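You operate a simulated robot arm through the tools that you are given. There is no shell and no other tool. Be economical: measure what you need, move in short steps, check, and stop when the job is done.

Carry out the task below with a simulated robot arm. There is one attempt and no reset: what you move stays moved.

JOB
Switch the black machine off, then oil it.
Fine: three presses under the flap; shut the flap.

Only the result counts: the job must be done as asked and must still hold three seconds after the hand-in. Knocking over, shifting, dropping, spilling or breaking anything else fails it.

ROBOT AND FRAMES
A 6-joint arm with a two-finger parallel gripper, fixed in place. Base frame: the origin is at the foot of the arm, x ahead of it, y to its left, z up; the work surface is at about z = 780. Lengths are in mm, angles in degrees, forces in N, time in s.
With the tool pointing down near the work surface it reaches from about 320 to 740 mm from the base axis. Its first joint turns from -66.0 to 66.0 degrees. Payload 2.45 kg.
The tool frame sits at the grasp point between the pads (the TCP): z along the fingers, y along the line on which they close. The tips reach 24 mm beyond it. Largest opening 68 mm; finger width 17, thickness 10; the body of the gripper, 40 by 70 mm, starts 41 mm behind the TCP.
Orientation is that of the tool frame in the base frame, as a unit quaternion [x, y, z, w]. With the fingers straight down and closing along the base's y, the tool's x points along the base's -x, its y along +y and its z along -z.

CONTROLS
- The arm moves only by the tool step_arm. Its argument "moves" is a list of rows, each an object of numbers (a shift or turn left out is 0, a gripper value left out holds the last): "tx", "ty", "tz": the shift along the base's x, y, z in mm; "rx", "ry", "rz": the turn, a rotation vector about the base's x, y, z in degrees; "fingers": the opening, from 0 (shut) to 1 (fully open). In form: [{"tx": .., "ty": .., "tz": .., "rx": .., "ry": .., "rz": .., "fingers": ..}, ...]. A call has 1 to 8 rows; each row is the pose to reach, as a shift and turn from the pose commanded when the call began. Rows are played at 5 a second. More than 50 mm and 8.6 degrees between two rows, or a gripper value outside its range, and nothing of the call is played. A pose out of reach is approached as far as the arm can. The call stops where the force on the tool passes 60 N (or 10 N more than at its start, if that is more) or the arm is blocked; 0.2 s more then pass. The fingers move at their own pace (about 108 mm/s each) and stop on an object; they squeeze with about 44 N. The grip force told is the motor's: it shows also when the fingers shut on nothing. Time passes only in rows, and 0.2 s behind the last, so rows that repeat a pose let the fingers close. It gives the time, the measured TCP pose, the force on the tool (base axes), the opening and the grip force at its end, in the units of the frame above (readings bear some noise), with the torque about the TCP (base axes, N m) and any sound that the robot's microphone picked up.
- Cameras (640 x 400 px; columns grow to the right, rows downward): "scene" is fixed at [179.7, 412.5, 1488.7]; the picture's right is [-0.74, -0.68, 0.00], its down [-0.28, 0.30, -0.91] and it looks along [0.62, -0.67, -0.41] (base axes); focal length 279 px, centre (320, 200). "wrist" rides on the gripper at [84, 11, -75] in the tool frame; the picture's right is [-0.13, 0.99, 0.00], its down [-0.60, -0.08, -0.79] and it looks along [-0.79, -0.10, 0.61] (tool axes); focal length 251 px, centre (320, 200). There is no depth. A picture from a camera that has moved, and an enlarged one, comes with that camera's place and axes in the base frame and with its lens. The place of the scene camera against the robot may be out by one fixed shift of up to 12 mm in any direction.
- grab_frame(camera): a new picture of that camera. It takes no simulated time.
- zoom(camera, box): a new picture of the part [left, top, right, bottom] of that camera's present view, enlarged. It takes no simulated time.
- sign_off(): hands the job in; it is judged then, once.

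Go step by step. Nothing tells you positions but the pictures and the camera data: compare them with the known pose of the tool, close in by small moves and look again before you grip or let go. The budget is 120 turns and 64 pictures, counting those below and the enlarged ones. Unless the task says otherwise, let go and move clear before handing in, and close with one line.

The tools are called by a JSON object that holds its "api" and its "payload". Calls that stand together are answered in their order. step_arm: Moves the arm, as the interface text tells. Its arguments: {"type":"object","properties":{"moves":{"type":"array","items":{"type":"object","properties":{"tx":{"type":"number"},"ty":{"type":"number"},"tz":{"type":"number"},"rx":{"type":"number"},"ry":{"type":"number"},"rz":{"type":"number"},"fingers":{"type":"number"}}}}},"required":["moves"]} The other tools are called the same way: grab_frame (camera) takes a picture; zoom (camera, box) takes an enlarged picture of a part of a camera's view; sign_off () hands the job in.

At the start:

```text
time_s: 0.0
tool_pos: [428.9, 76.0, 1393.1]
tcp_rot: [-0.001, 1.0, 0.0, 0.0]
ft_force: [-0.2, 0.5, 0.6]
moment: [0.03, -0.02, 0.0]
opening: 68.2
finger_force: 0.1
```

scene: 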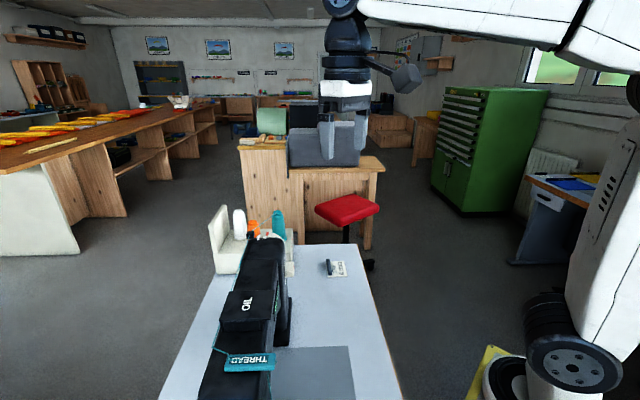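
wrist: 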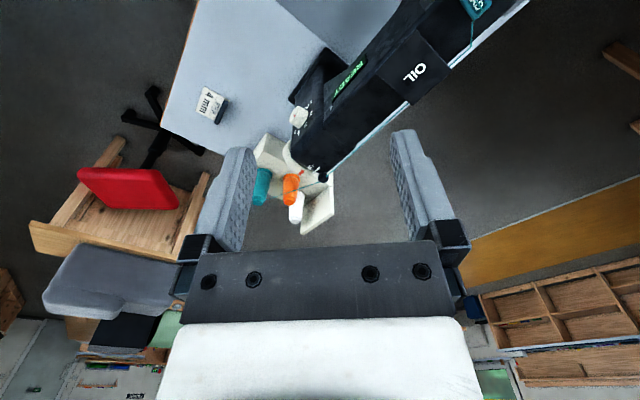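

I see a black sewing-machine-like body on the table, with an OIL flap, a THREAD flap, a green READY display and some bottles at its far end. I'll look closer first.

{"api": "zoom", "payload": {"camera": "scene", "box": [180, 190, 380, 315]}}

{"api": "zoom", "payload": {"camera": "wrist", "box": [180, 0, 540, 225]}}

{"api": "zoom", "payload": {"camera": "scene", "box": [160, 280, 360, 400]}}

```text
3.20 times, centred on (280, 252) of scene
camera zoom: at [179.7, 412.5, 1488.7], right [-0.74, -0.68, 0.0], down [-0.28, 0.3, -0.91], along [0.62, -0.67, -0.41], focal length 892 px, centre (448, 32)
```

zoom: 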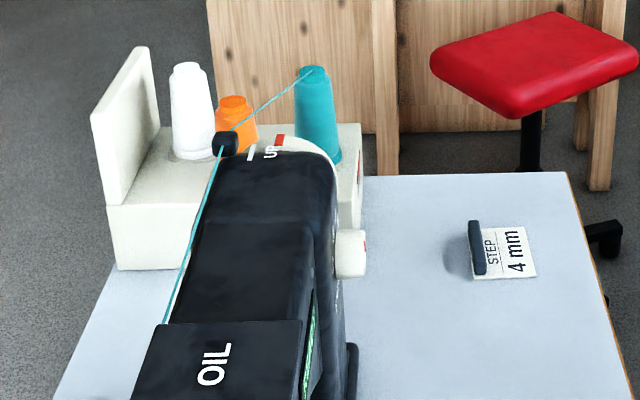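

```text
1.78 times, centred on (360, 112) of wrist
camera zoom: at [345.5, 87.7, 1468.6], right [0.13, 0.99, 0.0], down [0.6, -0.08, 0.79], along [0.79, -0.1, -0.61], focal length 447 px, centre (249, 356)
```

zoom: 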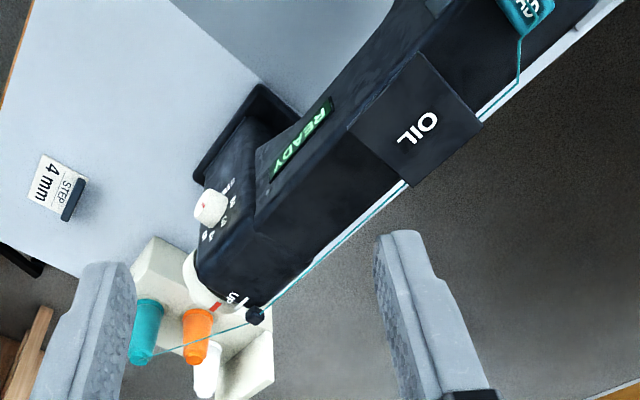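

```text
3.20 times, centred on (260, 340) of scene
camera zoom: at [179.7, 412.5, 1488.7], right [-0.74, -0.68, 0.0], down [-0.28, 0.3, -0.91], along [0.62, -0.67, -0.41], focal length 892 px, centre (512, -248)
```

zoom: 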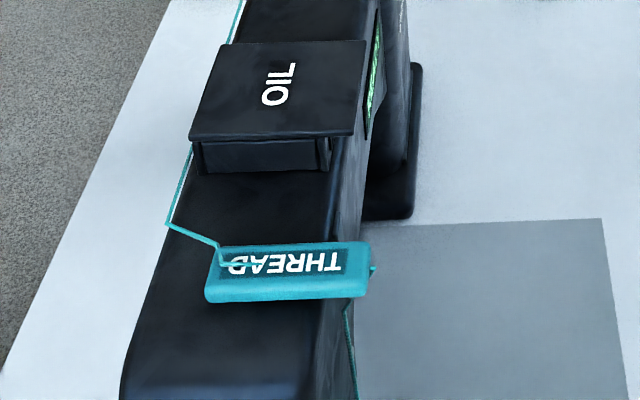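

The machine is tall (top about z 1080), and its front, with the display and knob, faces about (-0.74,-0.68). I'll move the wrist camera round to look at the front from a clear distance.

{"api": "step_arm", "payload": {"moves": [{"ty": -35, "tz": -20, "rz": 5}, {"ty": -70, "tz": -40, "rz": 10}, {"ty": -105, "tz": -60, "rz": 15}, {"ty": -140, "tz": -80, "rz": 20}, {"ty": -175, "tz": -100, "rz": 25}, {"ty": -210, "tz": -120, "rz": 30}, {"ty": -245, "tz": -140, "rz": 35}, {"ty": -270, "tz": -160, "rz": 40}]}}

{"api": "grab_frame", "payload": {"camera": "wrist"}}

```text
time_s: 1.8
tool_pos: [429.0, -193.7, 1231.9]
tcp_rot: [-0.343, 0.939, 0.0, -0.001]
ft_force: [0.4, -0.2, 0.4]
moment: [-0.02, -0.02, -0.02]
opening: 68.2
finger_force: 0.1
```

```text
58 pictures are left
camera wrist: at [358.6, -239.3, 1307.0], right [-0.54, 0.84, 0.0], down [0.51, 0.33, 0.79], along [0.67, 0.43, -0.61], focal length 251 px, centre (320, 200)
```

wrist: 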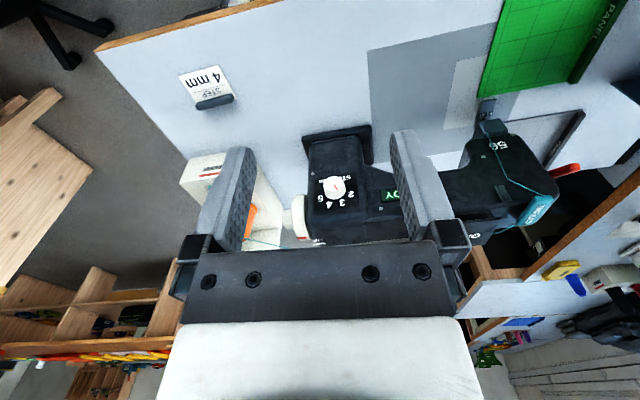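

The image is upside down, and the front face, dial, green panel and red lever are all visible. I'll zoom in on them.

{"api": "zoom", "payload": {"camera": "wrist", "box": [160, 110, 400, 260]}}

{"api": "zoom", "payload": {"camera": "wrist", "box": [400, 0, 640, 250]}}

```text
2.67 times, centred on (280, 185) of wrist
camera zoom: at [358.6, -239.3, 1307.0], right [-0.54, 0.84, 0.0], down [0.51, 0.33, 0.79], along [0.67, 0.43, -0.61], focal length 670 px, centre (427, 240)
```

zoom: 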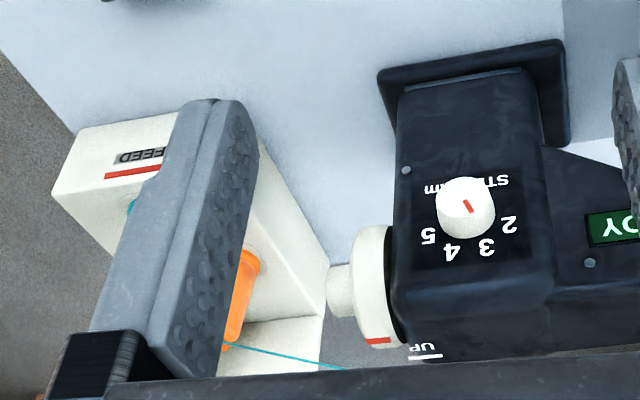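

```text
1.60 times, centred on (520, 125) of wrist
camera zoom: at [358.6, -239.3, 1307.0], right [-0.54, 0.84, 0.0], down [0.51, 0.33, 0.79], along [0.67, 0.43, -0.61], focal length 402 px, centre (0, 320)
```

zoom: 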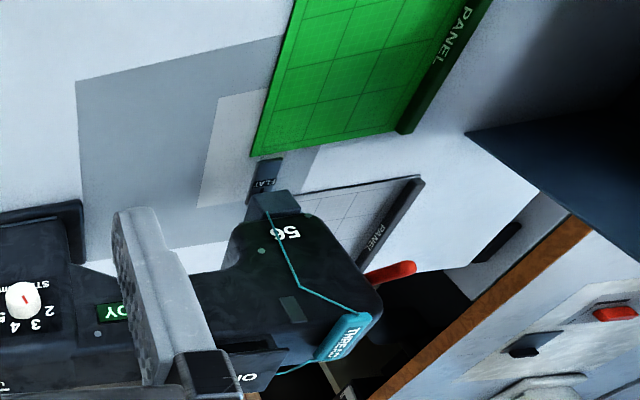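

No power switch is visible yet on the front. I'll move round to view the handwheel end.

{"api": "step_arm", "payload": {"moves": [{"tx": 25, "ty": -10, "tz": -20, "rz": 5}, {"tx": 50, "ty": -20, "tz": -40, "rz": 10}, {"tx": 75, "ty": -30, "tz": -60, "rz": 15}, {"tx": 100, "ty": -45, "tz": -80, "rz": 20}, {"tx": 125, "ty": -60, "tz": -100, "rz": 25}, {"tx": 150, "ty": -75, "tz": -120, "rz": 30}, {"tx": 170, "ty": -90, "tz": -130, "rz": 35}]}}

{"api": "grab_frame", "payload": {"camera": "wrist"}}

```text
time_s: 3.4
tool_pos: [599.8, -284.7, 1103.7]
tcp_rot: [-0.61, 0.793, 0.0, 0.0]
ft_force: [0.4, -0.4, -0.4]
moment: [0.01, 0.01, 0.01]
opening: 67.9
finger_force: 0.0
```

```text
55 pictures are left
camera wrist: at [567.9, -361.4, 1178.9], right [-0.93, 0.38, 0.0], down [0.23, 0.56, 0.79], along [0.3, 0.73, -0.61], focal length 251 px, centre (320, 200)
```

wrist: 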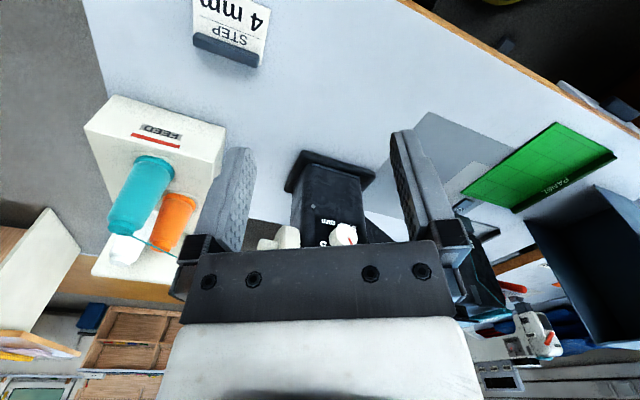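

Zooming in on the machine's column end and base, and on the right side for anything switch-like.

{"api": "zoom", "payload": {"camera": "wrist", "box": [240, 130, 400, 250]}}

{"api": "zoom", "payload": {"camera": "wrist", "box": [420, 80, 640, 390]}}

```text
3.33 times, centred on (320, 190) of wrist
camera zoom: at [567.9, -361.4, 1178.9], right [-0.93, 0.38, 0.0], down [0.23, 0.56, 0.79], along [0.3, 0.73, -0.61], focal length 838 px, centre (320, 233)
```

zoom: 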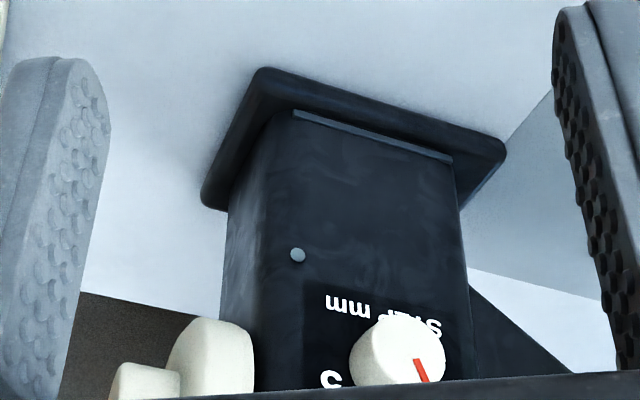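

```text
1.29 times, centred on (530, 235) of wrist
camera zoom: at [567.9, -361.4, 1178.9], right [-0.93, 0.38, 0.0], down [0.23, 0.56, 0.79], along [0.3, 0.73, -0.61], focal length 324 px, centre (49, 155)
```

zoom: 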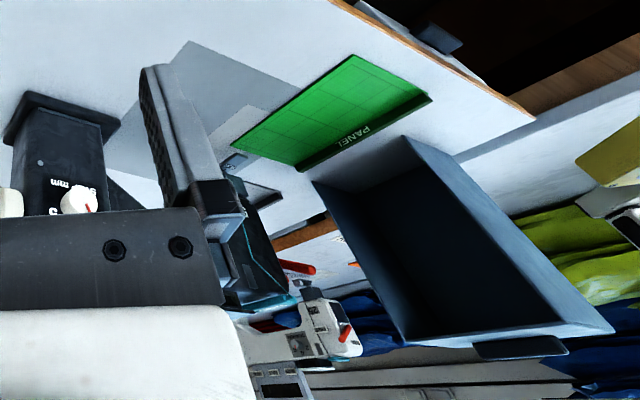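

There may be a switch box under the table's front edge (upper right). I'll look there.

{"api": "zoom", "payload": {"camera": "wrist", "box": [460, 20, 640, 140]}}

{"api": "grab_frame", "payload": {"camera": "scene"}}

```text
3.33 times, centred on (550, 80) of wrist
camera zoom: at [567.9, -361.4, 1178.9], right [-0.93, 0.38, 0.0], down [0.23, 0.56, 0.79], along [0.3, 0.73, -0.61], focal length 838 px, centre (-447, 600)
```

zoom: 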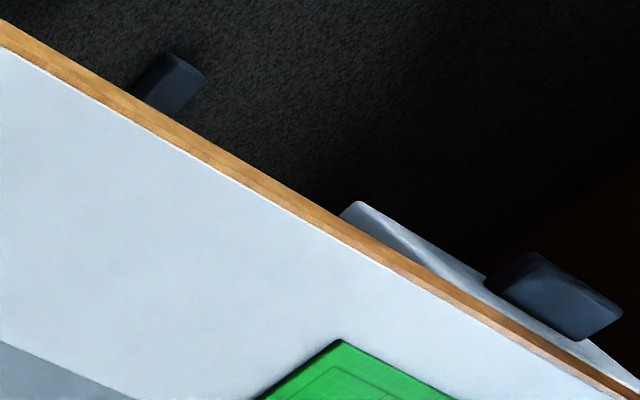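

```text
51 pictures are left
```

scene: 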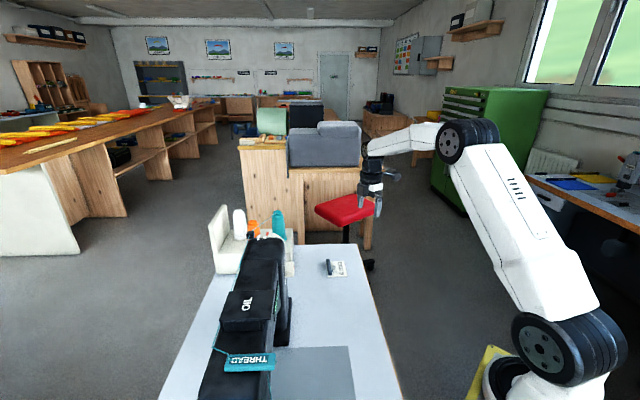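

Two things hang under the table's front edge. The first is near (367,-109,760), so I'll move the camera outside the edge to look at it.

{"api": "step_arm", "payload": {"moves": [{"tx": -35, "ty": 5, "tz": -15}, {"tx": -70, "ty": 12, "tz": -40}, {"tx": -105, "ty": 20, "tz": -65}, {"tx": -140, "ty": 30, "tz": -90}, {"tx": -175, "ty": 38, "tz": -115}, {"tx": -210, "ty": 46, "tz": -140}, {"tx": -240, "ty": 54, "tz": -170}, {"tx": -260, "ty": 54, "tz": -205}]}}

{"api": "grab_frame", "payload": {"camera": "wrist"}}

```text
time_s: 5.2
tool_pos: [338.0, -228.9, 901.0]
tcp_rot: [-0.609, 0.793, 0.001, 0.0]
ft_force: [-0.3, 0.3, 0.2]
moment: [0.03, 0.03, 0.03]
opening: 68.2
finger_force: 0.1
```

```text
50 pictures are left
camera wrist: at [306.4, -305.6, 975.6], right [-0.92, 0.38, 0.0], down [0.23, 0.56, 0.79], along [0.3, 0.73, -0.61], focal length 251 px, centre (320, 200)
```

wrist: 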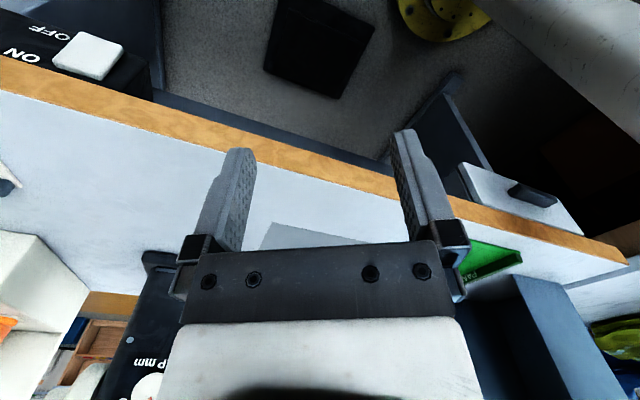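

Found it: a box with an ON/OFF label and a white switch hangs under the table edge. Zooming in.

{"api": "zoom", "payload": {"camera": "wrist", "box": [0, 0, 200, 125]}}

```text
3.20 times, centred on (100, 62) of wrist
camera zoom: at [306.4, -305.6, 975.6], right [-0.92, 0.38, 0.0], down [0.23, 0.56, 0.79], along [0.3, 0.73, -0.61], focal length 805 px, centre (1024, 640)
```

zoom: 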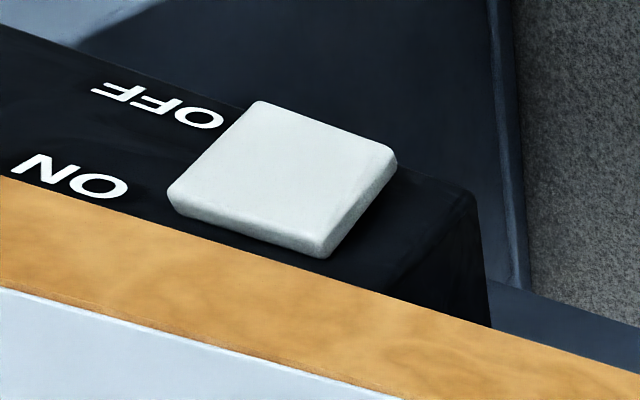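

I take the switch to be near (503,-294,~770). I'll move the camera squarely in front of it to see how it works.

{"api": "step_arm", "payload": {"moves": [{"tx": 16, "ty": -26, "tz": 0, "rz": -6}, {"tx": 36, "ty": -52, "tz": 0, "rz": -12}, {"tx": 56, "ty": -78, "tz": -10, "rz": -18}, {"tx": 76, "ty": -104, "tz": -30, "rz": -24}, {"tx": 94, "ty": -125, "tz": -60, "rz": -31}]}}

{"api": "grab_frame", "payload": {"camera": "wrist"}}

```text
time_s: 6.4
tool_pos: [431.6, -353.8, 838.0]
tcp_rot: [-0.374, 0.927, 0.0, 0.0]
ft_force: [-0.8, 1.1, 0.5]
moment: [0.0, -0.01, -0.02]
opening: 67.9
finger_force: 0.1
```

```text
48 pictures are left
camera wrist: at [363.2, -403.2, 913.1], right [-0.59, 0.8, 0.0], down [0.49, 0.36, 0.79], along [0.64, 0.47, -0.61], focal length 251 px, centre (320, 200)
```

wrist: 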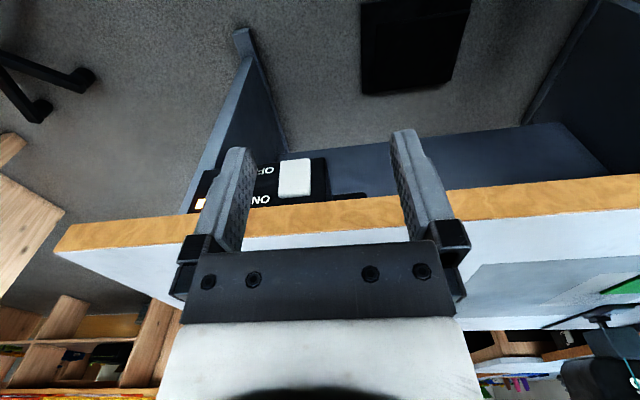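

{"api": "zoom", "payload": {"camera": "wrist", "box": [180, 140, 380, 265]}}

```text
3.20 times, centred on (280, 202) of wrist
camera zoom: at [363.2, -403.2, 913.1], right [-0.59, 0.8, 0.0], down [0.49, 0.36, 0.79], along [0.64, 0.47, -0.61], focal length 805 px, centre (448, 192)
```

zoom: 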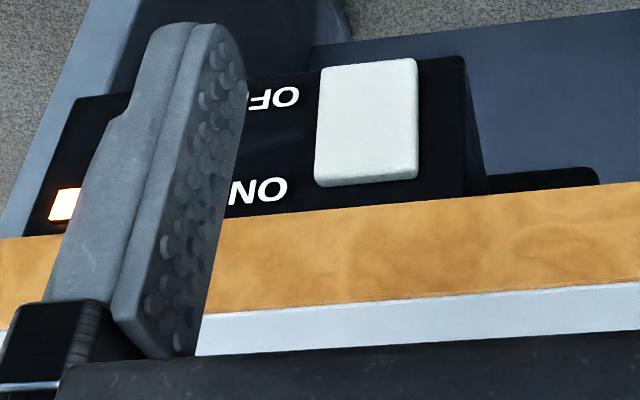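

The switch is a white rocker on a vertical face just below the table edge, with its centre near (570,-290,697). OFF is the lower half and an orange lamp is lit. I'll shut the fingers and tilt the tool 45° to point at it.

{"api": "step_arm", "payload": {"moves": [{"rx": 5.3, "ry": -5.3, "fingers": 0}, {"rx": 10.6, "ry": -10.6, "fingers": 0}, {"rx": 15.9, "ry": -15.9, "tx": 5, "ty": -5, "tz": -10, "fingers": 0}, {"rx": 21.2, "ry": -21.2, "tx": 10, "ty": -10, "tz": -30, "fingers": 0}, {"rx": 26.5, "ry": -26.5, "tx": 20, "ty": -20, "tz": -50, "fingers": 0}, {"rx": 31.8, "ry": -31.8, "tx": 40, "ty": -20, "tz": -70, "fingers": 0}]}}

{"api": "grab_frame", "payload": {"camera": "wrist"}}

```text
time_s: 7.8
tool_pos: [473.8, -373.9, 770.0]
tcp_rot: [-0.346, 0.856, 0.151, 0.354]
ft_force: [-0.7, -0.2, 0.7]
moment: [-0.01, 0.0, 0.0]
opening: 0.0
finger_force: 23.5
```

```text
46 pictures are left
camera wrist: at [386.6, -445.6, 763.0], right [-0.63, 0.77, 0.1], down [-0.04, -0.16, 0.99], along [0.78, 0.61, 0.13], focal length 251 px, centre (320, 200)
```

wrist: 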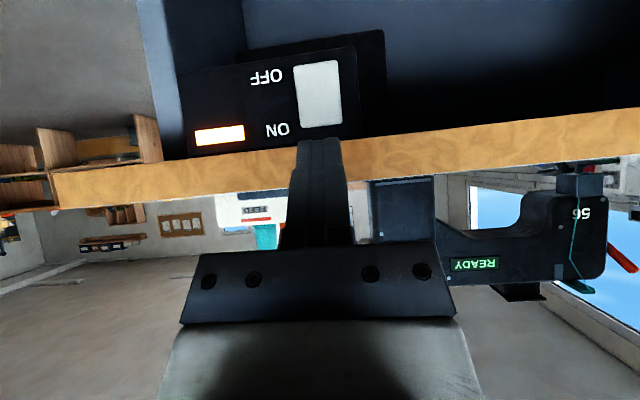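

The view confirms the rocker at (571,-291,697), with its OFF end at about z 669. I'll approach the lower half, stopping about 30 mm out.

{"api": "step_arm", "payload": {"moves": [{"tx": 10, "ty": 8, "tz": -40}, {"tx": 30, "ty": 25, "tz": -80}, {"tx": 59, "ty": 47, "tz": -82}]}}

{"api": "grab_frame", "payload": {"camera": "wrist"}}

```text
time_s: 8.6
tool_pos: [533.3, -327.7, 686.2]
tcp_rot: [-0.346, 0.857, 0.149, 0.352]
ft_force: [0.0, -0.3, -0.3]
moment: [0.01, 0.04, 0.01]
opening: 0.1
finger_force: 24.4
```

```text
45 pictures are left
camera wrist: at [445.1, -398.4, 680.6], right [-0.63, 0.77, 0.1], down [-0.03, -0.16, 0.99], along [0.78, 0.61, 0.12], focal length 251 px, centre (320, 200)
```

wrist: 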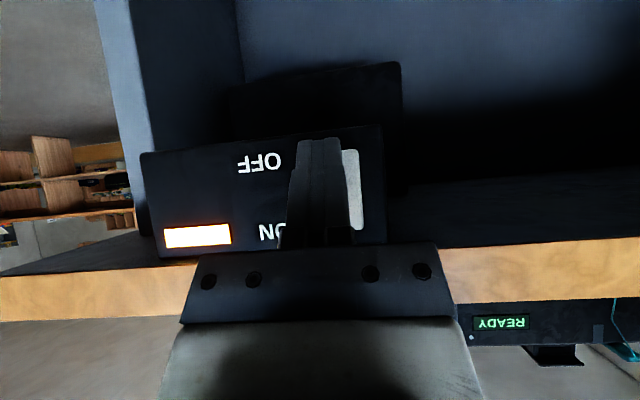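

The tip is laterally on the rocker and level with its OFF half. I'll push inward gently.

{"api": "step_arm", "payload": {"moves": [{"tx": 10, "ty": 10}, {"tx": 17, "ty": 17}, {"tx": 19, "ty": 19}, {"tx": 21, "ty": 21}, {"tx": 23, "ty": 23}, {"tx": 24, "ty": 24}, {"tx": 25, "ty": 25}, {"tx": 26, "ty": 26}]}}

{"api": "grab_frame", "payload": {"camera": "wrist"}}

```text
time_s: 10.4
tool_pos: [553.8, -306.2, 686.1]
tcp_rot: [-0.343, 0.858, 0.148, 0.352]
ft_force: [-48.8, -29.6, 11.9]
moment: [-0.16, 0.26, 0.38]
opening: 0.0
finger_force: 23.3
```

```text
44 pictures are left
camera wrist: at [465.3, -376.4, 680.4], right [-0.62, 0.78, 0.1], down [-0.03, -0.16, 0.99], along [0.78, 0.61, 0.12], focal length 251 px, centre (320, 200)
```

wrist: 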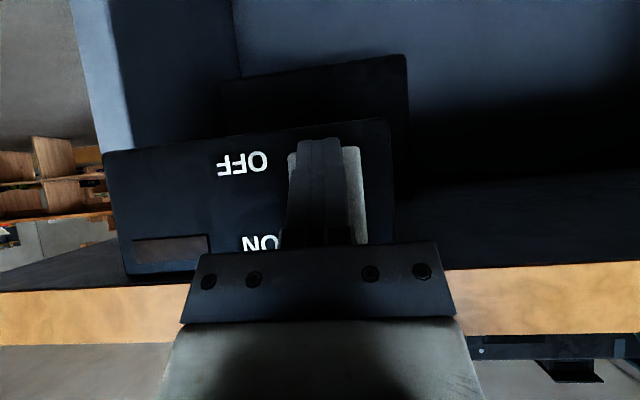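

The lamp and the READY display are both out, so the machine is off. I'll back straight out and then rise.

{"api": "step_arm", "payload": {"moves": [{"tx": -10, "ty": -10}, {"tx": -35, "ty": -35}, {"tx": -65, "ty": -65, "tz": 10}, {"tx": -80, "ty": -80, "tz": 55}, {"tx": -85, "ty": -70, "tz": 100}]}}

{"api": "grab_frame", "payload": {"camera": "wrist"}}

```text
time_s: 11.6
tool_pos: [474.3, -373.9, 787.1]
tcp_rot: [-0.346, 0.857, 0.149, 0.352]
ft_force: [0.8, 0.0, -0.2]
moment: [0.0, 0.0, 0.02]
opening: 0.0
finger_force: 23.1
```

```text
43 pictures are left
camera wrist: at [387.1, -443.1, 781.2], right [-0.63, 0.77, 0.1], down [-0.03, -0.16, 0.99], along [0.78, 0.61, 0.12], focal length 251 px, centre (320, 200)
```

wrist: 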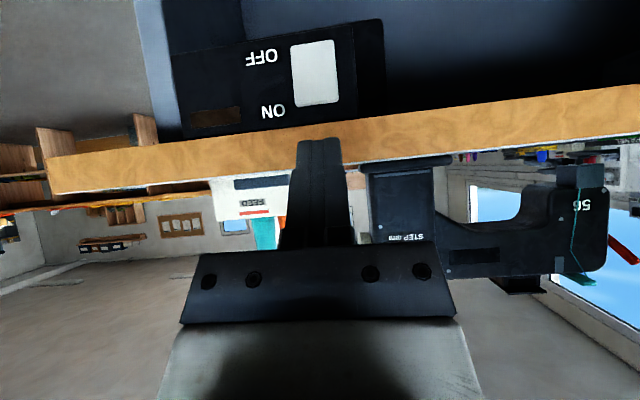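

The switch stays off. Next I'll rise and straighten the tool, then inspect the OIL flap.

{"api": "step_arm", "payload": {"moves": [{"tz": 45, "rx": -5.3, "ry": 5.3}, {"tz": 90, "rx": -10.6, "ry": 10.6}, {"tz": 135, "rx": -15.9, "ry": 15.9}, {"tz": 180, "rx": -21.2, "ry": 21.2}, {"tz": 225, "rx": -26.5, "ry": 26.5}, {"tz": 270, "rx": -31.8, "ry": 31.8}, {"tz": 318, "rx": -31.8, "ry": 31.8}, {"tz": 366, "rx": -31.8, "ry": 31.8}]}}

{"api": "step_arm", "payload": {"moves": [{"tx": -5, "ty": 40, "tz": 20}, {"tx": -12, "ty": 80, "tz": 40}, {"tx": -19, "ty": 120, "tz": 60}, {"tx": -26, "ty": 160, "tz": 80}, {"tx": -33, "ty": 200, "tz": 80}, {"tx": -40, "ty": 245, "tz": 80}, {"tx": -40, "ty": 290, "tz": 80}, {"tx": -40, "ty": 335, "tz": 80}]}}

{"api": "grab_frame", "payload": {"camera": "wrist"}}

```text
time_s: 13.4
tool_pos: [473.5, -373.5, 1151.5]
tcp_rot: [-0.375, 0.927, 0.0, 0.0]
ft_force: [-0.1, 0.0, -0.1]
moment: [0.05, 0.01, -0.02]
opening: 0.0
finger_force: 23.5
```

```text
time_s: 15.2
tool_pos: [434.1, -36.2, 1229.2]
tcp_rot: [-0.374, 0.927, 0.0, 0.0]
ft_force: [0.0, -0.1, -0.2]
moment: [0.0, -0.01, 0.02]
opening: 0.0
finger_force: 23.8
```

```text
42 pictures are left
camera wrist: at [366.8, -86.5, 1303.6], right [-0.6, 0.8, 0.0], down [0.49, 0.36, 0.79], along [0.64, 0.47, -0.61], focal length 251 px, centre (320, 200)
```

wrist: 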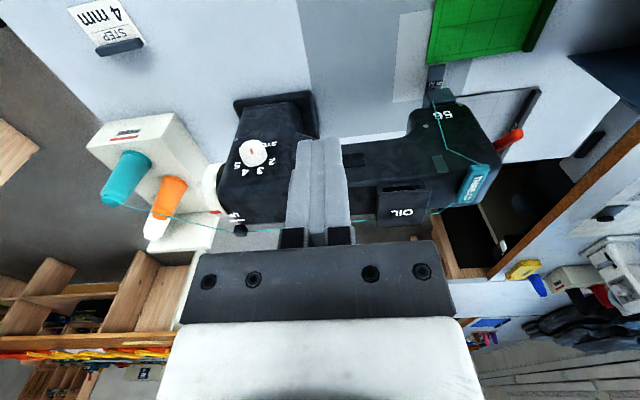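

{"api": "zoom", "payload": {"camera": "wrist", "box": [340, 140, 500, 240]}}

```text
4.00 times, centred on (420, 190) of wrist
camera zoom: at [366.8, -86.5, 1303.6], right [-0.6, 0.8, 0.0], down [0.49, 0.36, 0.79], along [0.64, 0.47, -0.61], focal length 1006 px, centre (-80, 240)
```

zoom: 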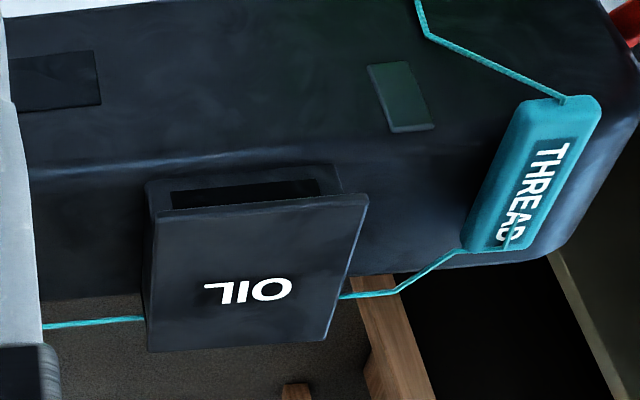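

The lid measures about 72×94 mm at z ≈ 1077, with its centre at (549,206), and there's a gap under its operator-side edge. I'll look at it from lower down in front.

{"api": "step_arm", "payload": {"moves": [{"tx": 16, "ty": 21, "tz": -28, "rx": 3.5, "ry": -3.5}, {"tx": 32, "ty": 42, "tz": -56, "rx": 7, "ry": -7}, {"tx": 48, "ty": 63, "tz": -84, "rx": 10.5, "ry": -10.5}, {"tx": 64, "ty": 84, "tz": -112, "rx": 14, "ry": -14}, {"tx": 76, "ty": 101, "tz": -136, "rx": 17.7, "ry": -17.7}]}}

{"api": "grab_frame", "payload": {"camera": "wrist"}}

```text
time_s: 16.4
tool_pos: [511.1, 63.5, 1097.1]
tcp_rot: [-0.366, 0.905, 0.085, 0.2]
ft_force: [0.5, -0.1, 0.0]
moment: [-0.01, -0.02, 0.01]
opening: 0.0
finger_force: 23.3
```

```text
40 pictures are left
camera wrist: at [425.4, -3.7, 1127.9], right [-0.6, 0.79, 0.06], down [0.21, 0.08, 0.97], along [0.77, 0.6, -0.22], focal length 251 px, centre (320, 200)
```

wrist: 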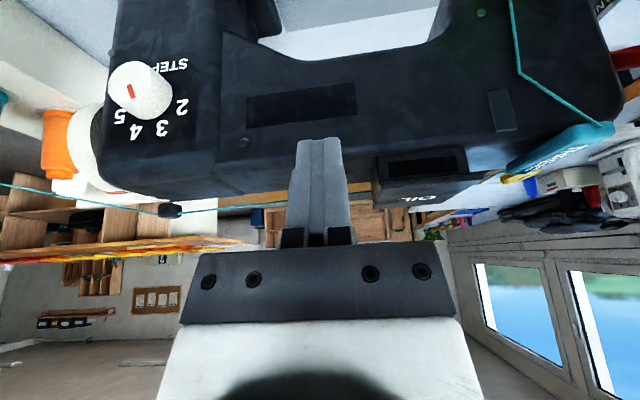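

{"api": "zoom", "payload": {"camera": "wrist", "box": [350, 130, 510, 230]}}

{"api": "zoom", "payload": {"camera": "scene", "box": [195, 270, 300, 345]}}

```text
4.00 times, centred on (430, 180) of wrist
camera zoom: at [425.4, -3.7, 1127.9], right [-0.6, 0.79, 0.06], down [0.21, 0.08, 0.97], along [0.77, 0.6, -0.22], focal length 1006 px, centre (-120, 280)
```

zoom: 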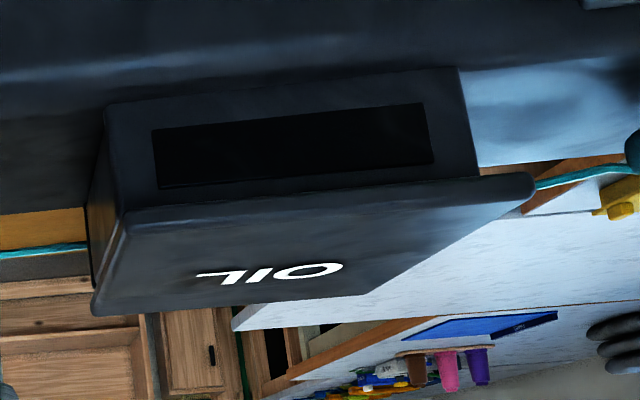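

```text
5.33 times, centred on (248, 308) of scene
camera zoom: at [179.7, 412.5, 1488.7], right [-0.74, -0.68, 0.0], down [-0.28, 0.3, -0.91], along [0.62, -0.67, -0.41], focal length 1488 px, centre (707, -373)
```

zoom: 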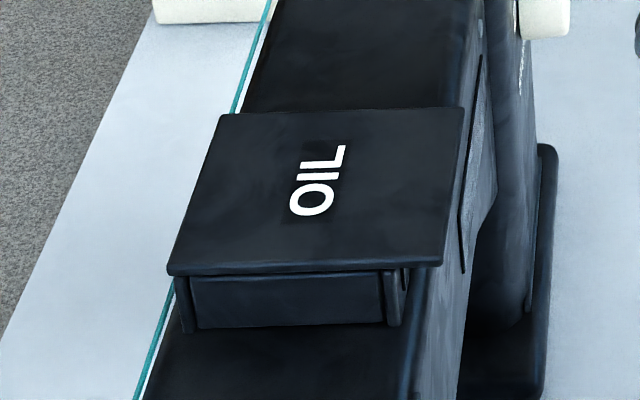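

The lid overhangs at the operator front and at the head side; its front-head corner is at about (492,202,1075), with its underside near 1070. I'll make the tool nearly horizontal, pointing at the machine, so a shut finger can act as a peg under that corner.

{"api": "step_arm", "payload": {"moves": [{"tx": -15, "ty": 5, "rx": 5.5, "ry": -5.5}, {"tx": -30, "ty": 12, "tz": 0, "rx": 11, "ry": -11}, {"tx": -45, "ty": 24, "tz": -5, "rx": 16.5, "ry": -16.5}, {"tx": -60, "ty": 36, "tz": -10, "rx": 22, "ry": -22}, {"tx": -65, "ty": 48, "tz": -15, "rx": 27.5, "ry": -27.5}, {"tx": -70, "ty": 60, "tz": -20, "rx": 33, "ry": -33}, {"tx": -71, "ty": 66, "tz": -27, "rx": 38.5, "ry": -38.5}]}}

{"api": "grab_frame", "payload": {"camera": "wrist"}}

{"api": "grab_frame", "payload": {"camera": "scene"}}

```text
time_s: 18.0
tool_pos: [471.0, 130.2, 1068.8]
tcp_rot: [-0.287, 0.714, 0.251, 0.587]
ft_force: [-0.4, 0.3, 0.0]
moment: [0.03, 0.02, 0.02]
opening: 0.0
finger_force: 23.7
out of reach, approached as far as the arm can: row 4, 5, 6, 7
```

```text
37 pictures are left
camera wrist: at [399.6, 76.4, 999.9], right [-0.68, 0.72, 0.15], down [-0.41, -0.54, 0.74], along [0.61, 0.44, 0.66], focal length 251 px, centre (320, 200)
```

wrist: 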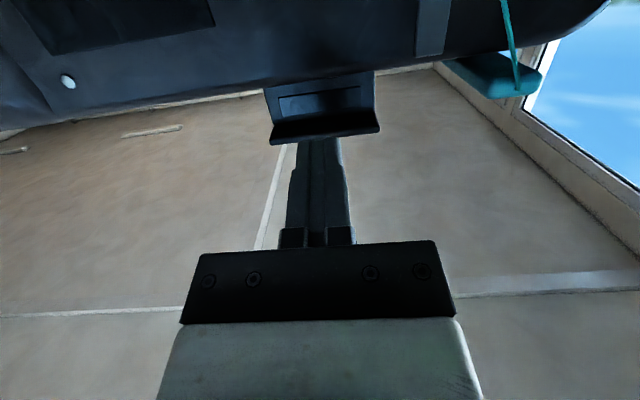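

```text
36 pictures are left
```

scene: 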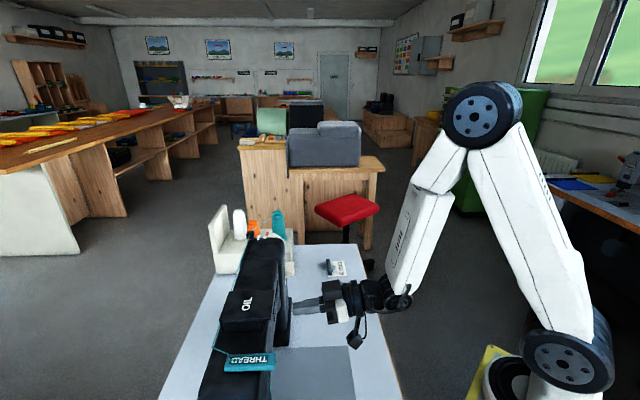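

The tool is nearly horizontal and I can see the lid's underside from below. Zooming in.

{"api": "zoom", "payload": {"camera": "wrist", "box": [240, 50, 400, 150]}}

```text
4.00 times, centred on (320, 100) of wrist
camera zoom: at [399.6, 76.4, 999.9], right [-0.68, 0.72, 0.15], down [-0.41, -0.54, 0.74], along [0.61, 0.44, 0.66], focal length 1006 px, centre (320, 600)
```

zoom: 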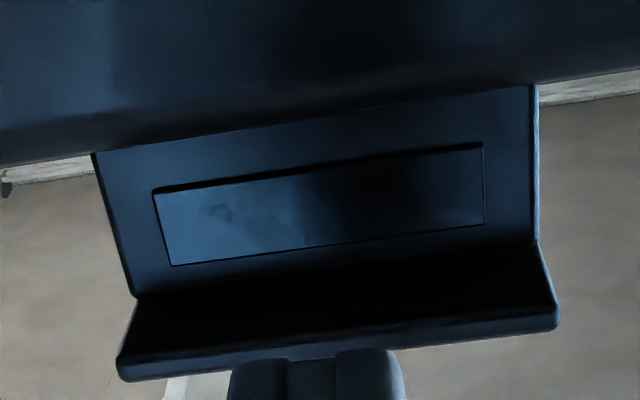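

The front lip overhangs by about 26 mm, so it's the handle and the hinge must be at the back. My e-coordinate is already centred on the lip, so I'll lower slightly and slide the finger under it.

{"api": "step_arm", "payload": {"moves": [{"tx": 0, "ty": 0, "tz": -15}, {"tx": 10, "ty": 10, "tz": -15}, {"tx": 20, "ty": 20, "tz": -15}]}}

{"api": "grab_frame", "payload": {"camera": "wrist"}}

```text
time_s: 18.8
tool_pos: [491.8, 149.0, 1057.4]
tcp_rot: [-0.287, 0.714, 0.252, 0.587]
ft_force: [0.0, -0.3, 0.4]
moment: [-0.02, 0.04, -0.01]
opening: 0.2
finger_force: 23.3
out of reach, approached as far as the arm can: row 1, 2, 3
```

```text
34 pictures are left
camera wrist: at [420.3, 95.4, 989.0], right [-0.68, 0.72, 0.15], down [-0.4, -0.54, 0.74], along [0.61, 0.44, 0.66], focal length 251 px, centre (320, 200)
```

wrist: 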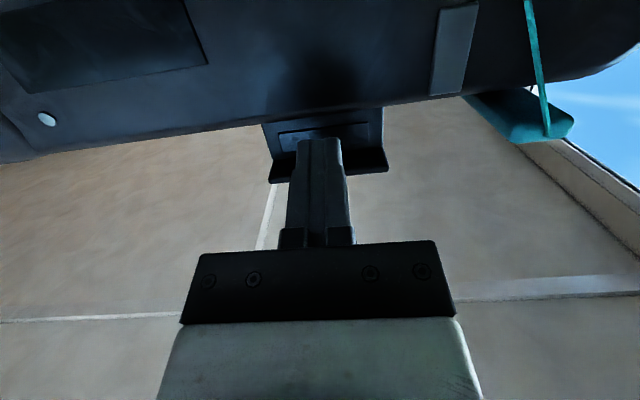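

The tip is now under the lip. I'll go further in.

{"api": "step_arm", "payload": {"moves": [{"tx": 10, "ty": 10, "tz": -3}, {"tx": 20, "ty": 20, "tz": -3}, {"tx": 23, "ty": 23, "tz": -3}]}}

{"api": "zoom", "payload": {"camera": "scene", "box": [195, 260, 315, 345]}}

```text
time_s: 19.4
tool_pos: [504.9, 162.6, 1055.1]
tcp_rot: [-0.284, 0.715, 0.249, 0.588]
ft_force: [-24.6, -22.9, 17.8]
moment: [0.24, -0.14, 0.15]
opening: 0.2
finger_force: 23.5
stopped in row 3: the force on the tool passed its limit at 83 N (the readings are from after the stop); the commanded pose is now the measured one
```

```text
4.71 times, centred on (255, 302) of scene
camera zoom: at [178.6, 411.7, 1489.0], right [-0.74, -0.68, 0.0], down [-0.28, 0.3, -0.91], along [0.62, -0.67, -0.41], focal length 1312 px, centre (626, -282)
```

zoom: 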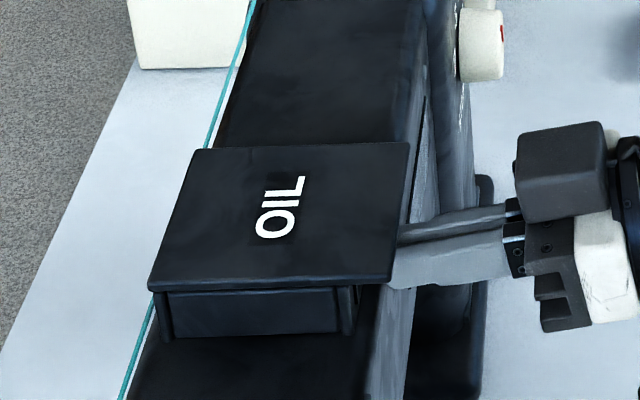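

I've touched the housing front. I'll back off 4 mm and then lift to see how the lid moves.

{"api": "step_arm", "payload": {"moves": [{"tx": -3, "ty": -3}, {"tx": -3, "ty": -3, "tz": 8}, {"tx": -3, "ty": -3, "tz": 16}, {"tx": -3, "ty": -3, "tz": 24}, {"tx": -3, "ty": -3, "tz": 32}]}}

{"api": "zoom", "payload": {"camera": "scene", "box": [195, 260, 315, 345]}}

```text
time_s: 20.6
tool_pos: [504.4, 161.1, 1085.2]
tcp_rot: [-0.286, 0.715, 0.249, 0.587]
ft_force: [-0.4, 0.7, -0.3]
moment: [0.01, -0.01, 0.01]
opening: 0.0
finger_force: 24.0
```

```text
4.71 times, centred on (255, 302) of scene
camera zoom: at [179.7, 412.5, 1488.7], right [-0.74, -0.68, 0.0], down [-0.28, 0.3, -0.91], along [0.62, -0.67, -0.41], focal length 1312 px, centre (626, -282)
```

zoom: 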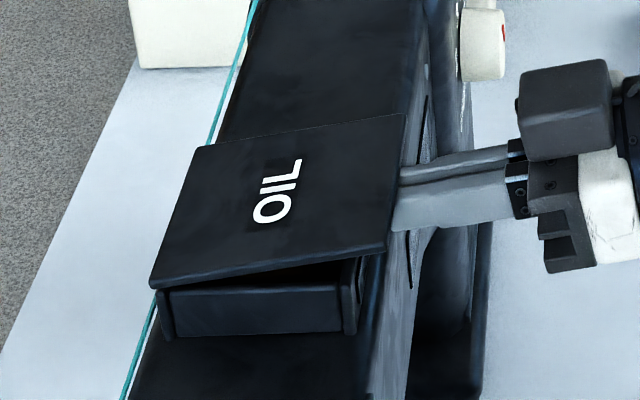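

The lid lifts, hinged at the back edge. I'll follow the arc upward.

{"api": "step_arm", "payload": {"moves": [{"tx": 3, "ty": 3, "tz": 12}, {"tx": 8, "ty": 8, "tz": 23}, {"tx": 15, "ty": 15, "tz": 35}, {"tx": 22, "ty": 22, "tz": 46}, {"tx": 30, "ty": 30, "tz": 55}, {"tx": 38, "ty": 38, "tz": 61}]}}

{"api": "zoom", "payload": {"camera": "scene", "box": [175, 230, 335, 345]}}

```text
time_s: 22.0
tool_pos: [543.6, 199.0, 1146.9]
tcp_rot: [-0.286, 0.716, 0.249, 0.587]
ft_force: [0.1, 0.2, 0.3]
moment: [-0.03, 0.0, 0.0]
opening: 0.2
finger_force: 23.3
```

```text
3.48 times, centred on (255, 288) of scene
camera zoom: at [179.7, 412.5, 1488.7], right [-0.74, -0.68, 0.0], down [-0.28, 0.3, -0.91], along [0.62, -0.67, -0.41], focal length 970 px, centre (546, -104)
```

zoom: 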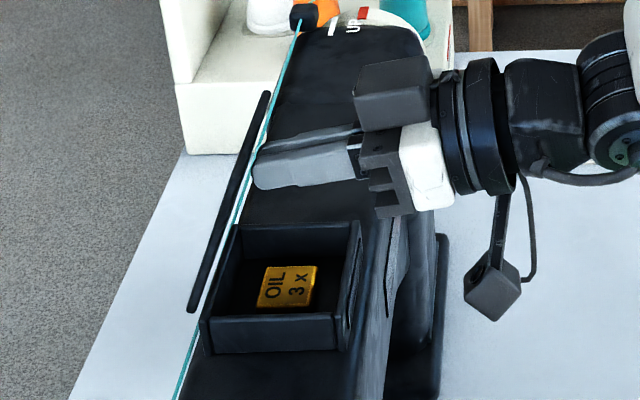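

The flap is up, and under it is a gold button marked "OIL 3x". I'll back off a little to see whether the lid stays.

{"api": "step_arm", "payload": {"moves": [{"tx": -4, "ty": -4, "tz": 0}, {"tx": -10, "ty": -10, "tz": 4}, {"tx": -15, "ty": -15, "tz": 10}]}}

{"api": "zoom", "payload": {"camera": "scene", "box": [175, 230, 335, 345]}}

```text
time_s: 22.8
tool_pos: [527.4, 184.7, 1156.7]
tcp_rot: [-0.286, 0.715, 0.249, 0.588]
ft_force: [0.5, 0.5, 0.4]
moment: [0.02, 0.01, 0.0]
opening: 0.1
finger_force: 23.9
```

```text
3.48 times, centred on (255, 288) of scene
camera zoom: at [179.7, 412.5, 1488.7], right [-0.74, -0.68, 0.0], down [-0.28, 0.3, -0.91], along [0.62, -0.67, -0.41], focal length 970 px, centre (546, -104)
```

zoom: 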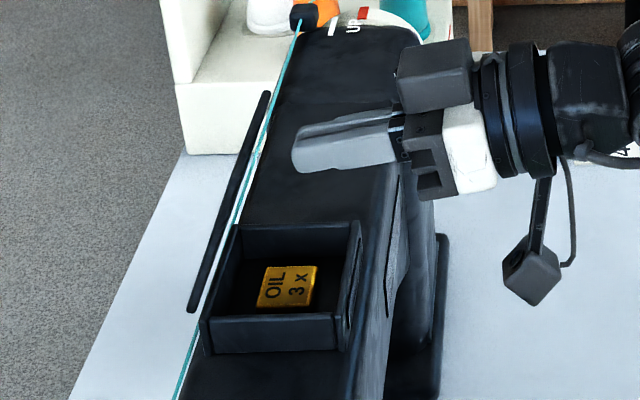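

The lid stays open by itself. I'll rotate the tool back to nearly vertical, clear of the lid, and look into the box.

{"api": "step_arm", "payload": {"moves": [{"tx": -5, "ty": -5, "tz": 5, "rx": -5.3, "ry": 5.3}, {"tx": -10, "ty": -10, "tz": 10, "rx": -10.6, "ry": 10.6}, {"tx": -15, "ty": -15, "tz": 20, "rx": -15.9, "ry": 15.9}, {"tx": -20, "ty": -20, "tz": 30, "rx": -21.2, "ry": 21.2}, {"tx": -25, "ty": -25, "tz": 40, "rx": -26.5, "ry": 26.5}, {"tx": -30, "ty": -30, "tz": 45, "rx": -31.8, "ry": 31.8}, {"tx": -30, "ty": -30, "tz": 45, "rx": -37.1, "ry": 37.1}, {"tx": -30, "ty": -30, "tz": 45, "rx": -42.4, "ry": 42.4}]}}

{"api": "grab_frame", "payload": {"camera": "wrist"}}

```text
time_s: 24.6
tool_pos: [496.4, 153.9, 1202.6]
tcp_rot: [-0.367, 0.915, 0.063, 0.155]
ft_force: [-0.6, 0.9, 1.3]
moment: [0.01, -0.01, 0.02]
opening: 0.0
finger_force: 23.7
```

```text
29 pictures are left
camera wrist: at [414.7, 90.4, 1244.8], right [-0.6, 0.8, 0.04], down [0.28, 0.16, 0.95], along [0.75, 0.58, -0.32], focal length 251 px, centre (320, 200)
```

wrist: 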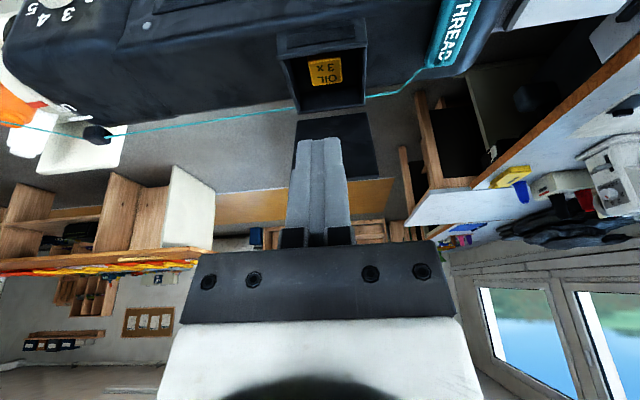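

{"api": "zoom", "payload": {"camera": "wrist", "box": [250, 10, 410, 185]}}

```text
2.29 times, centred on (330, 98) of wrist
camera zoom: at [414.7, 90.4, 1244.8], right [-0.6, 0.8, 0.04], down [0.28, 0.16, 0.95], along [0.75, 0.58, -0.32], focal length 575 px, centre (297, 434)
```

zoom: 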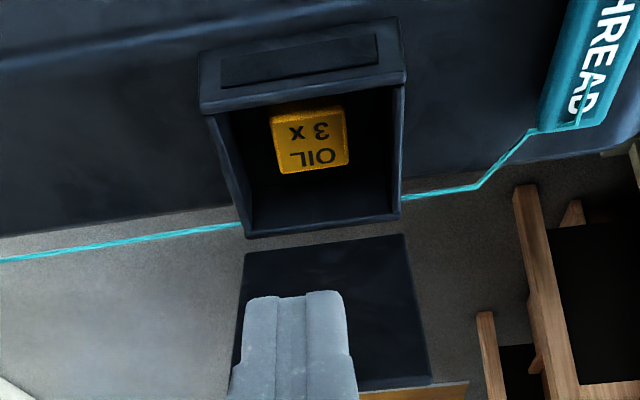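

The button top is at about (556,214,1055), and the tool is already aligned laterally. I'll move over it and stop about 15 mm above.

{"api": "step_arm", "payload": {"moves": [{"tx": 25, "ty": 25, "tz": -10}, {"tx": 50, "ty": 50, "tz": -30}, {"tx": 58.7, "ty": 58.7, "tz": -60}, {"tx": 58.7, "ty": 58.7, "tz": -85}, {"tx": 58.7, "ty": 58.7, "tz": -105}]}}

{"api": "zoom", "payload": {"camera": "scene", "box": [195, 250, 315, 345]}}

{"api": "grab_frame", "payload": {"camera": "wrist"}}

```text
time_s: 25.8
tool_pos: [561.2, 215.4, 1123.2]
tcp_rot: [-0.367, 0.912, 0.067, 0.174]
ft_force: [-7.7, 1.4, 13.1]
moment: [0.26, 0.0, 0.15]
opening: 0.1
finger_force: 23.6
stopped in row 5: the force on the tool passed its limit at 78 N (the readings are from after the stop); the commanded pose is now the measured one
```

```text
4.21 times, centred on (255, 298) of scene
camera zoom: at [179.2, 412.5, 1488.7], right [-0.74, -0.68, 0.0], down [-0.28, 0.3, -0.91], along [0.62, -0.67, -0.41], focal length 1174 px, centre (594, -210)
```

zoom: 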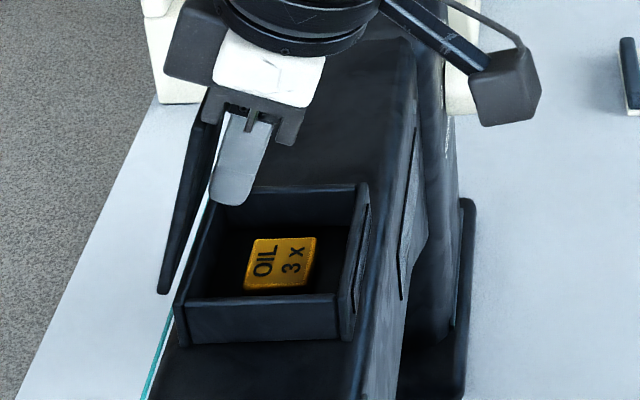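

```text
26 pictures are left
camera wrist: at [478.0, 151.8, 1163.3], right [-0.6, 0.8, 0.04], down [0.25, 0.14, 0.96], along [0.76, 0.58, -0.28], focal length 251 px, centre (320, 200)
```

wrist: 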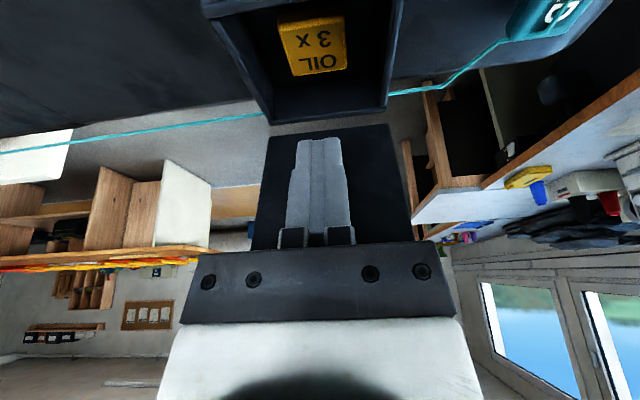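

The gripper's rear block touched the top of the raised lid. I'll back out and up, tilt the tool further (about 42°) so its body stays clear of the lid, and then approach again.

{"api": "step_arm", "payload": {"moves": [{"tx": -10, "ty": -10, "tz": 15}, {"tx": -30, "ty": -28, "tz": 30, "rx": 3, "ry": -3}, {"tx": -40, "ty": -36, "tz": 30, "rx": 8.5, "ry": -8.5}, {"tx": -40, "ty": -36, "tz": 30, "rx": 14.5, "ry": -14.5}]}}

{"api": "zoom", "payload": {"camera": "scene", "box": [175, 230, 335, 345]}}

```text
time_s: 26.8
tool_pos: [521.5, 180.6, 1150.7]
tcp_rot: [-0.346, 0.869, 0.132, 0.329]
ft_force: [-0.1, -0.4, 0.3]
moment: [0.01, -0.01, -0.01]
opening: 0.0
finger_force: 23.4
```

```text
3.48 times, centred on (255, 288) of scene
camera zoom: at [179.7, 412.5, 1488.7], right [-0.74, -0.68, 0.0], down [-0.28, 0.3, -0.91], along [0.62, -0.67, -0.41], focal length 970 px, centre (546, -104)
```

zoom: 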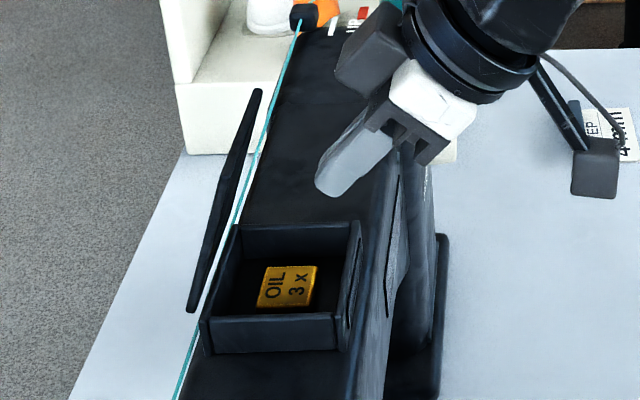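

Clear of the lid. Now moving to about 18 mm above the button.

{"api": "step_arm", "payload": {"moves": [{"tx": 10, "ty": 10, "tz": -10}, {"tx": 20, "ty": 19, "tz": -25}, {"tx": 27.9, "ty": 26.6, "tz": -40}, {"tx": 27.9, "ty": 26.6, "tz": -52}]}}

{"api": "zoom", "payload": {"camera": "scene", "box": [195, 250, 315, 345]}}

{"api": "grab_frame", "payload": {"camera": "wrist"}}

```text
time_s: 27.8
tool_pos: [548.9, 206.4, 1099.4]
tcp_rot: [-0.346, 0.869, 0.133, 0.328]
ft_force: [-0.5, -0.5, 0.0]
moment: [0.0, -0.01, -0.03]
opening: 0.0
finger_force: 23.9
```

```text
4.21 times, centred on (255, 298) of scene
camera zoom: at [179.7, 412.5, 1488.7], right [-0.74, -0.68, 0.0], down [-0.28, 0.3, -0.91], along [0.62, -0.67, -0.41], focal length 1174 px, centre (594, -210)
```

zoom: 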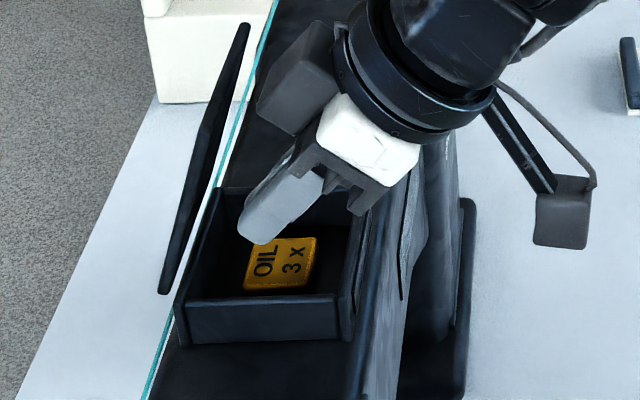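

```text
23 pictures are left
camera wrist: at [460.9, 137.1, 1100.5], right [-0.61, 0.78, 0.09], down [0.0, -0.11, 0.99], along [0.79, 0.61, 0.06], focal length 251 px, centre (320, 200)
```

wrist: 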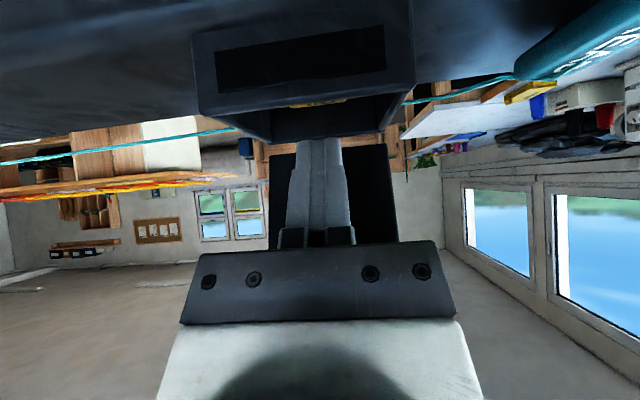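

The tip is over the button, slightly deep. I'll shift out 5 mm and make the first press in small steps.

{"api": "step_arm", "payload": {"moves": [{"tx": -3.5, "ty": -3.5, "tz": -6}, {"tx": -3.5, "ty": -3.5, "tz": -14}, {"tx": -3.5, "ty": -3.5, "tz": -17}, {"tx": -3.5, "ty": -3.5, "tz": -20}, {"tx": -3.5, "ty": -3.5, "tz": -22}, {"tx": -3.5, "ty": -3.5, "tz": -24}]}}

```text
time_s: 29.2
tool_pos: [547.5, 202.8, 1077.4]
tcp_rot: [-0.347, 0.868, 0.133, 0.329]
ft_force: [-1.4, -2.9, 8.3]
moment: [-0.03, -0.04, 0.02]
opening: 0.0
finger_force: 23.1
heard: click
```

I heard a click at about 8 N, which is press one. I'll release fully.

{"api": "step_arm", "payload": {"moves": [{"tz": 6}, {"tz": 14}, {"tz": 14}]}}

{"api": "zoom", "payload": {"camera": "scene", "box": [195, 250, 315, 345]}}

```text
time_s: 30.0
tool_pos: [546.7, 203.0, 1089.0]
tcp_rot: [-0.347, 0.868, 0.134, 0.328]
ft_force: [-0.1, 0.0, 0.0]
moment: [-0.03, -0.01, 0.03]
opening: 0.0
finger_force: 23.2
```

```text
4.21 times, centred on (255, 298) of scene
camera zoom: at [179.7, 412.5, 1488.7], right [-0.74, -0.68, 0.0], down [-0.28, 0.3, -0.91], along [0.62, -0.67, -0.41], focal length 1174 px, centre (594, -210)
```

zoom: 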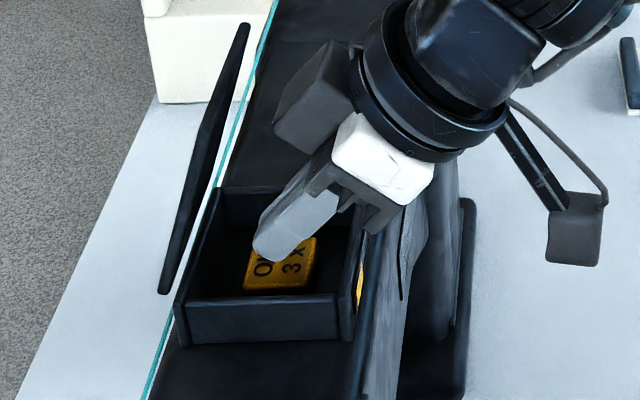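

Something yellow now shows in the front window, perhaps an indicator. I'll check it with the wrist camera.

{"api": "zoom", "payload": {"camera": "wrist", "box": [180, 10, 440, 150]}}

```text
2.46 times, centred on (310, 80) of wrist
camera zoom: at [457.5, 133.1, 1089.9], right [-0.61, 0.78, 0.09], down [0.0, -0.11, 0.99], along [0.79, 0.61, 0.06], focal length 619 px, centre (345, 495)
```

zoom: 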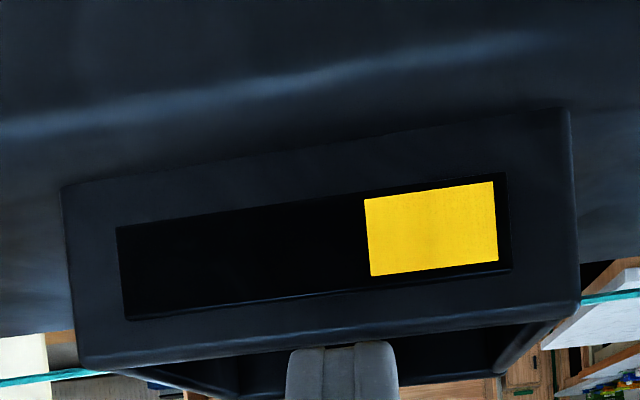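

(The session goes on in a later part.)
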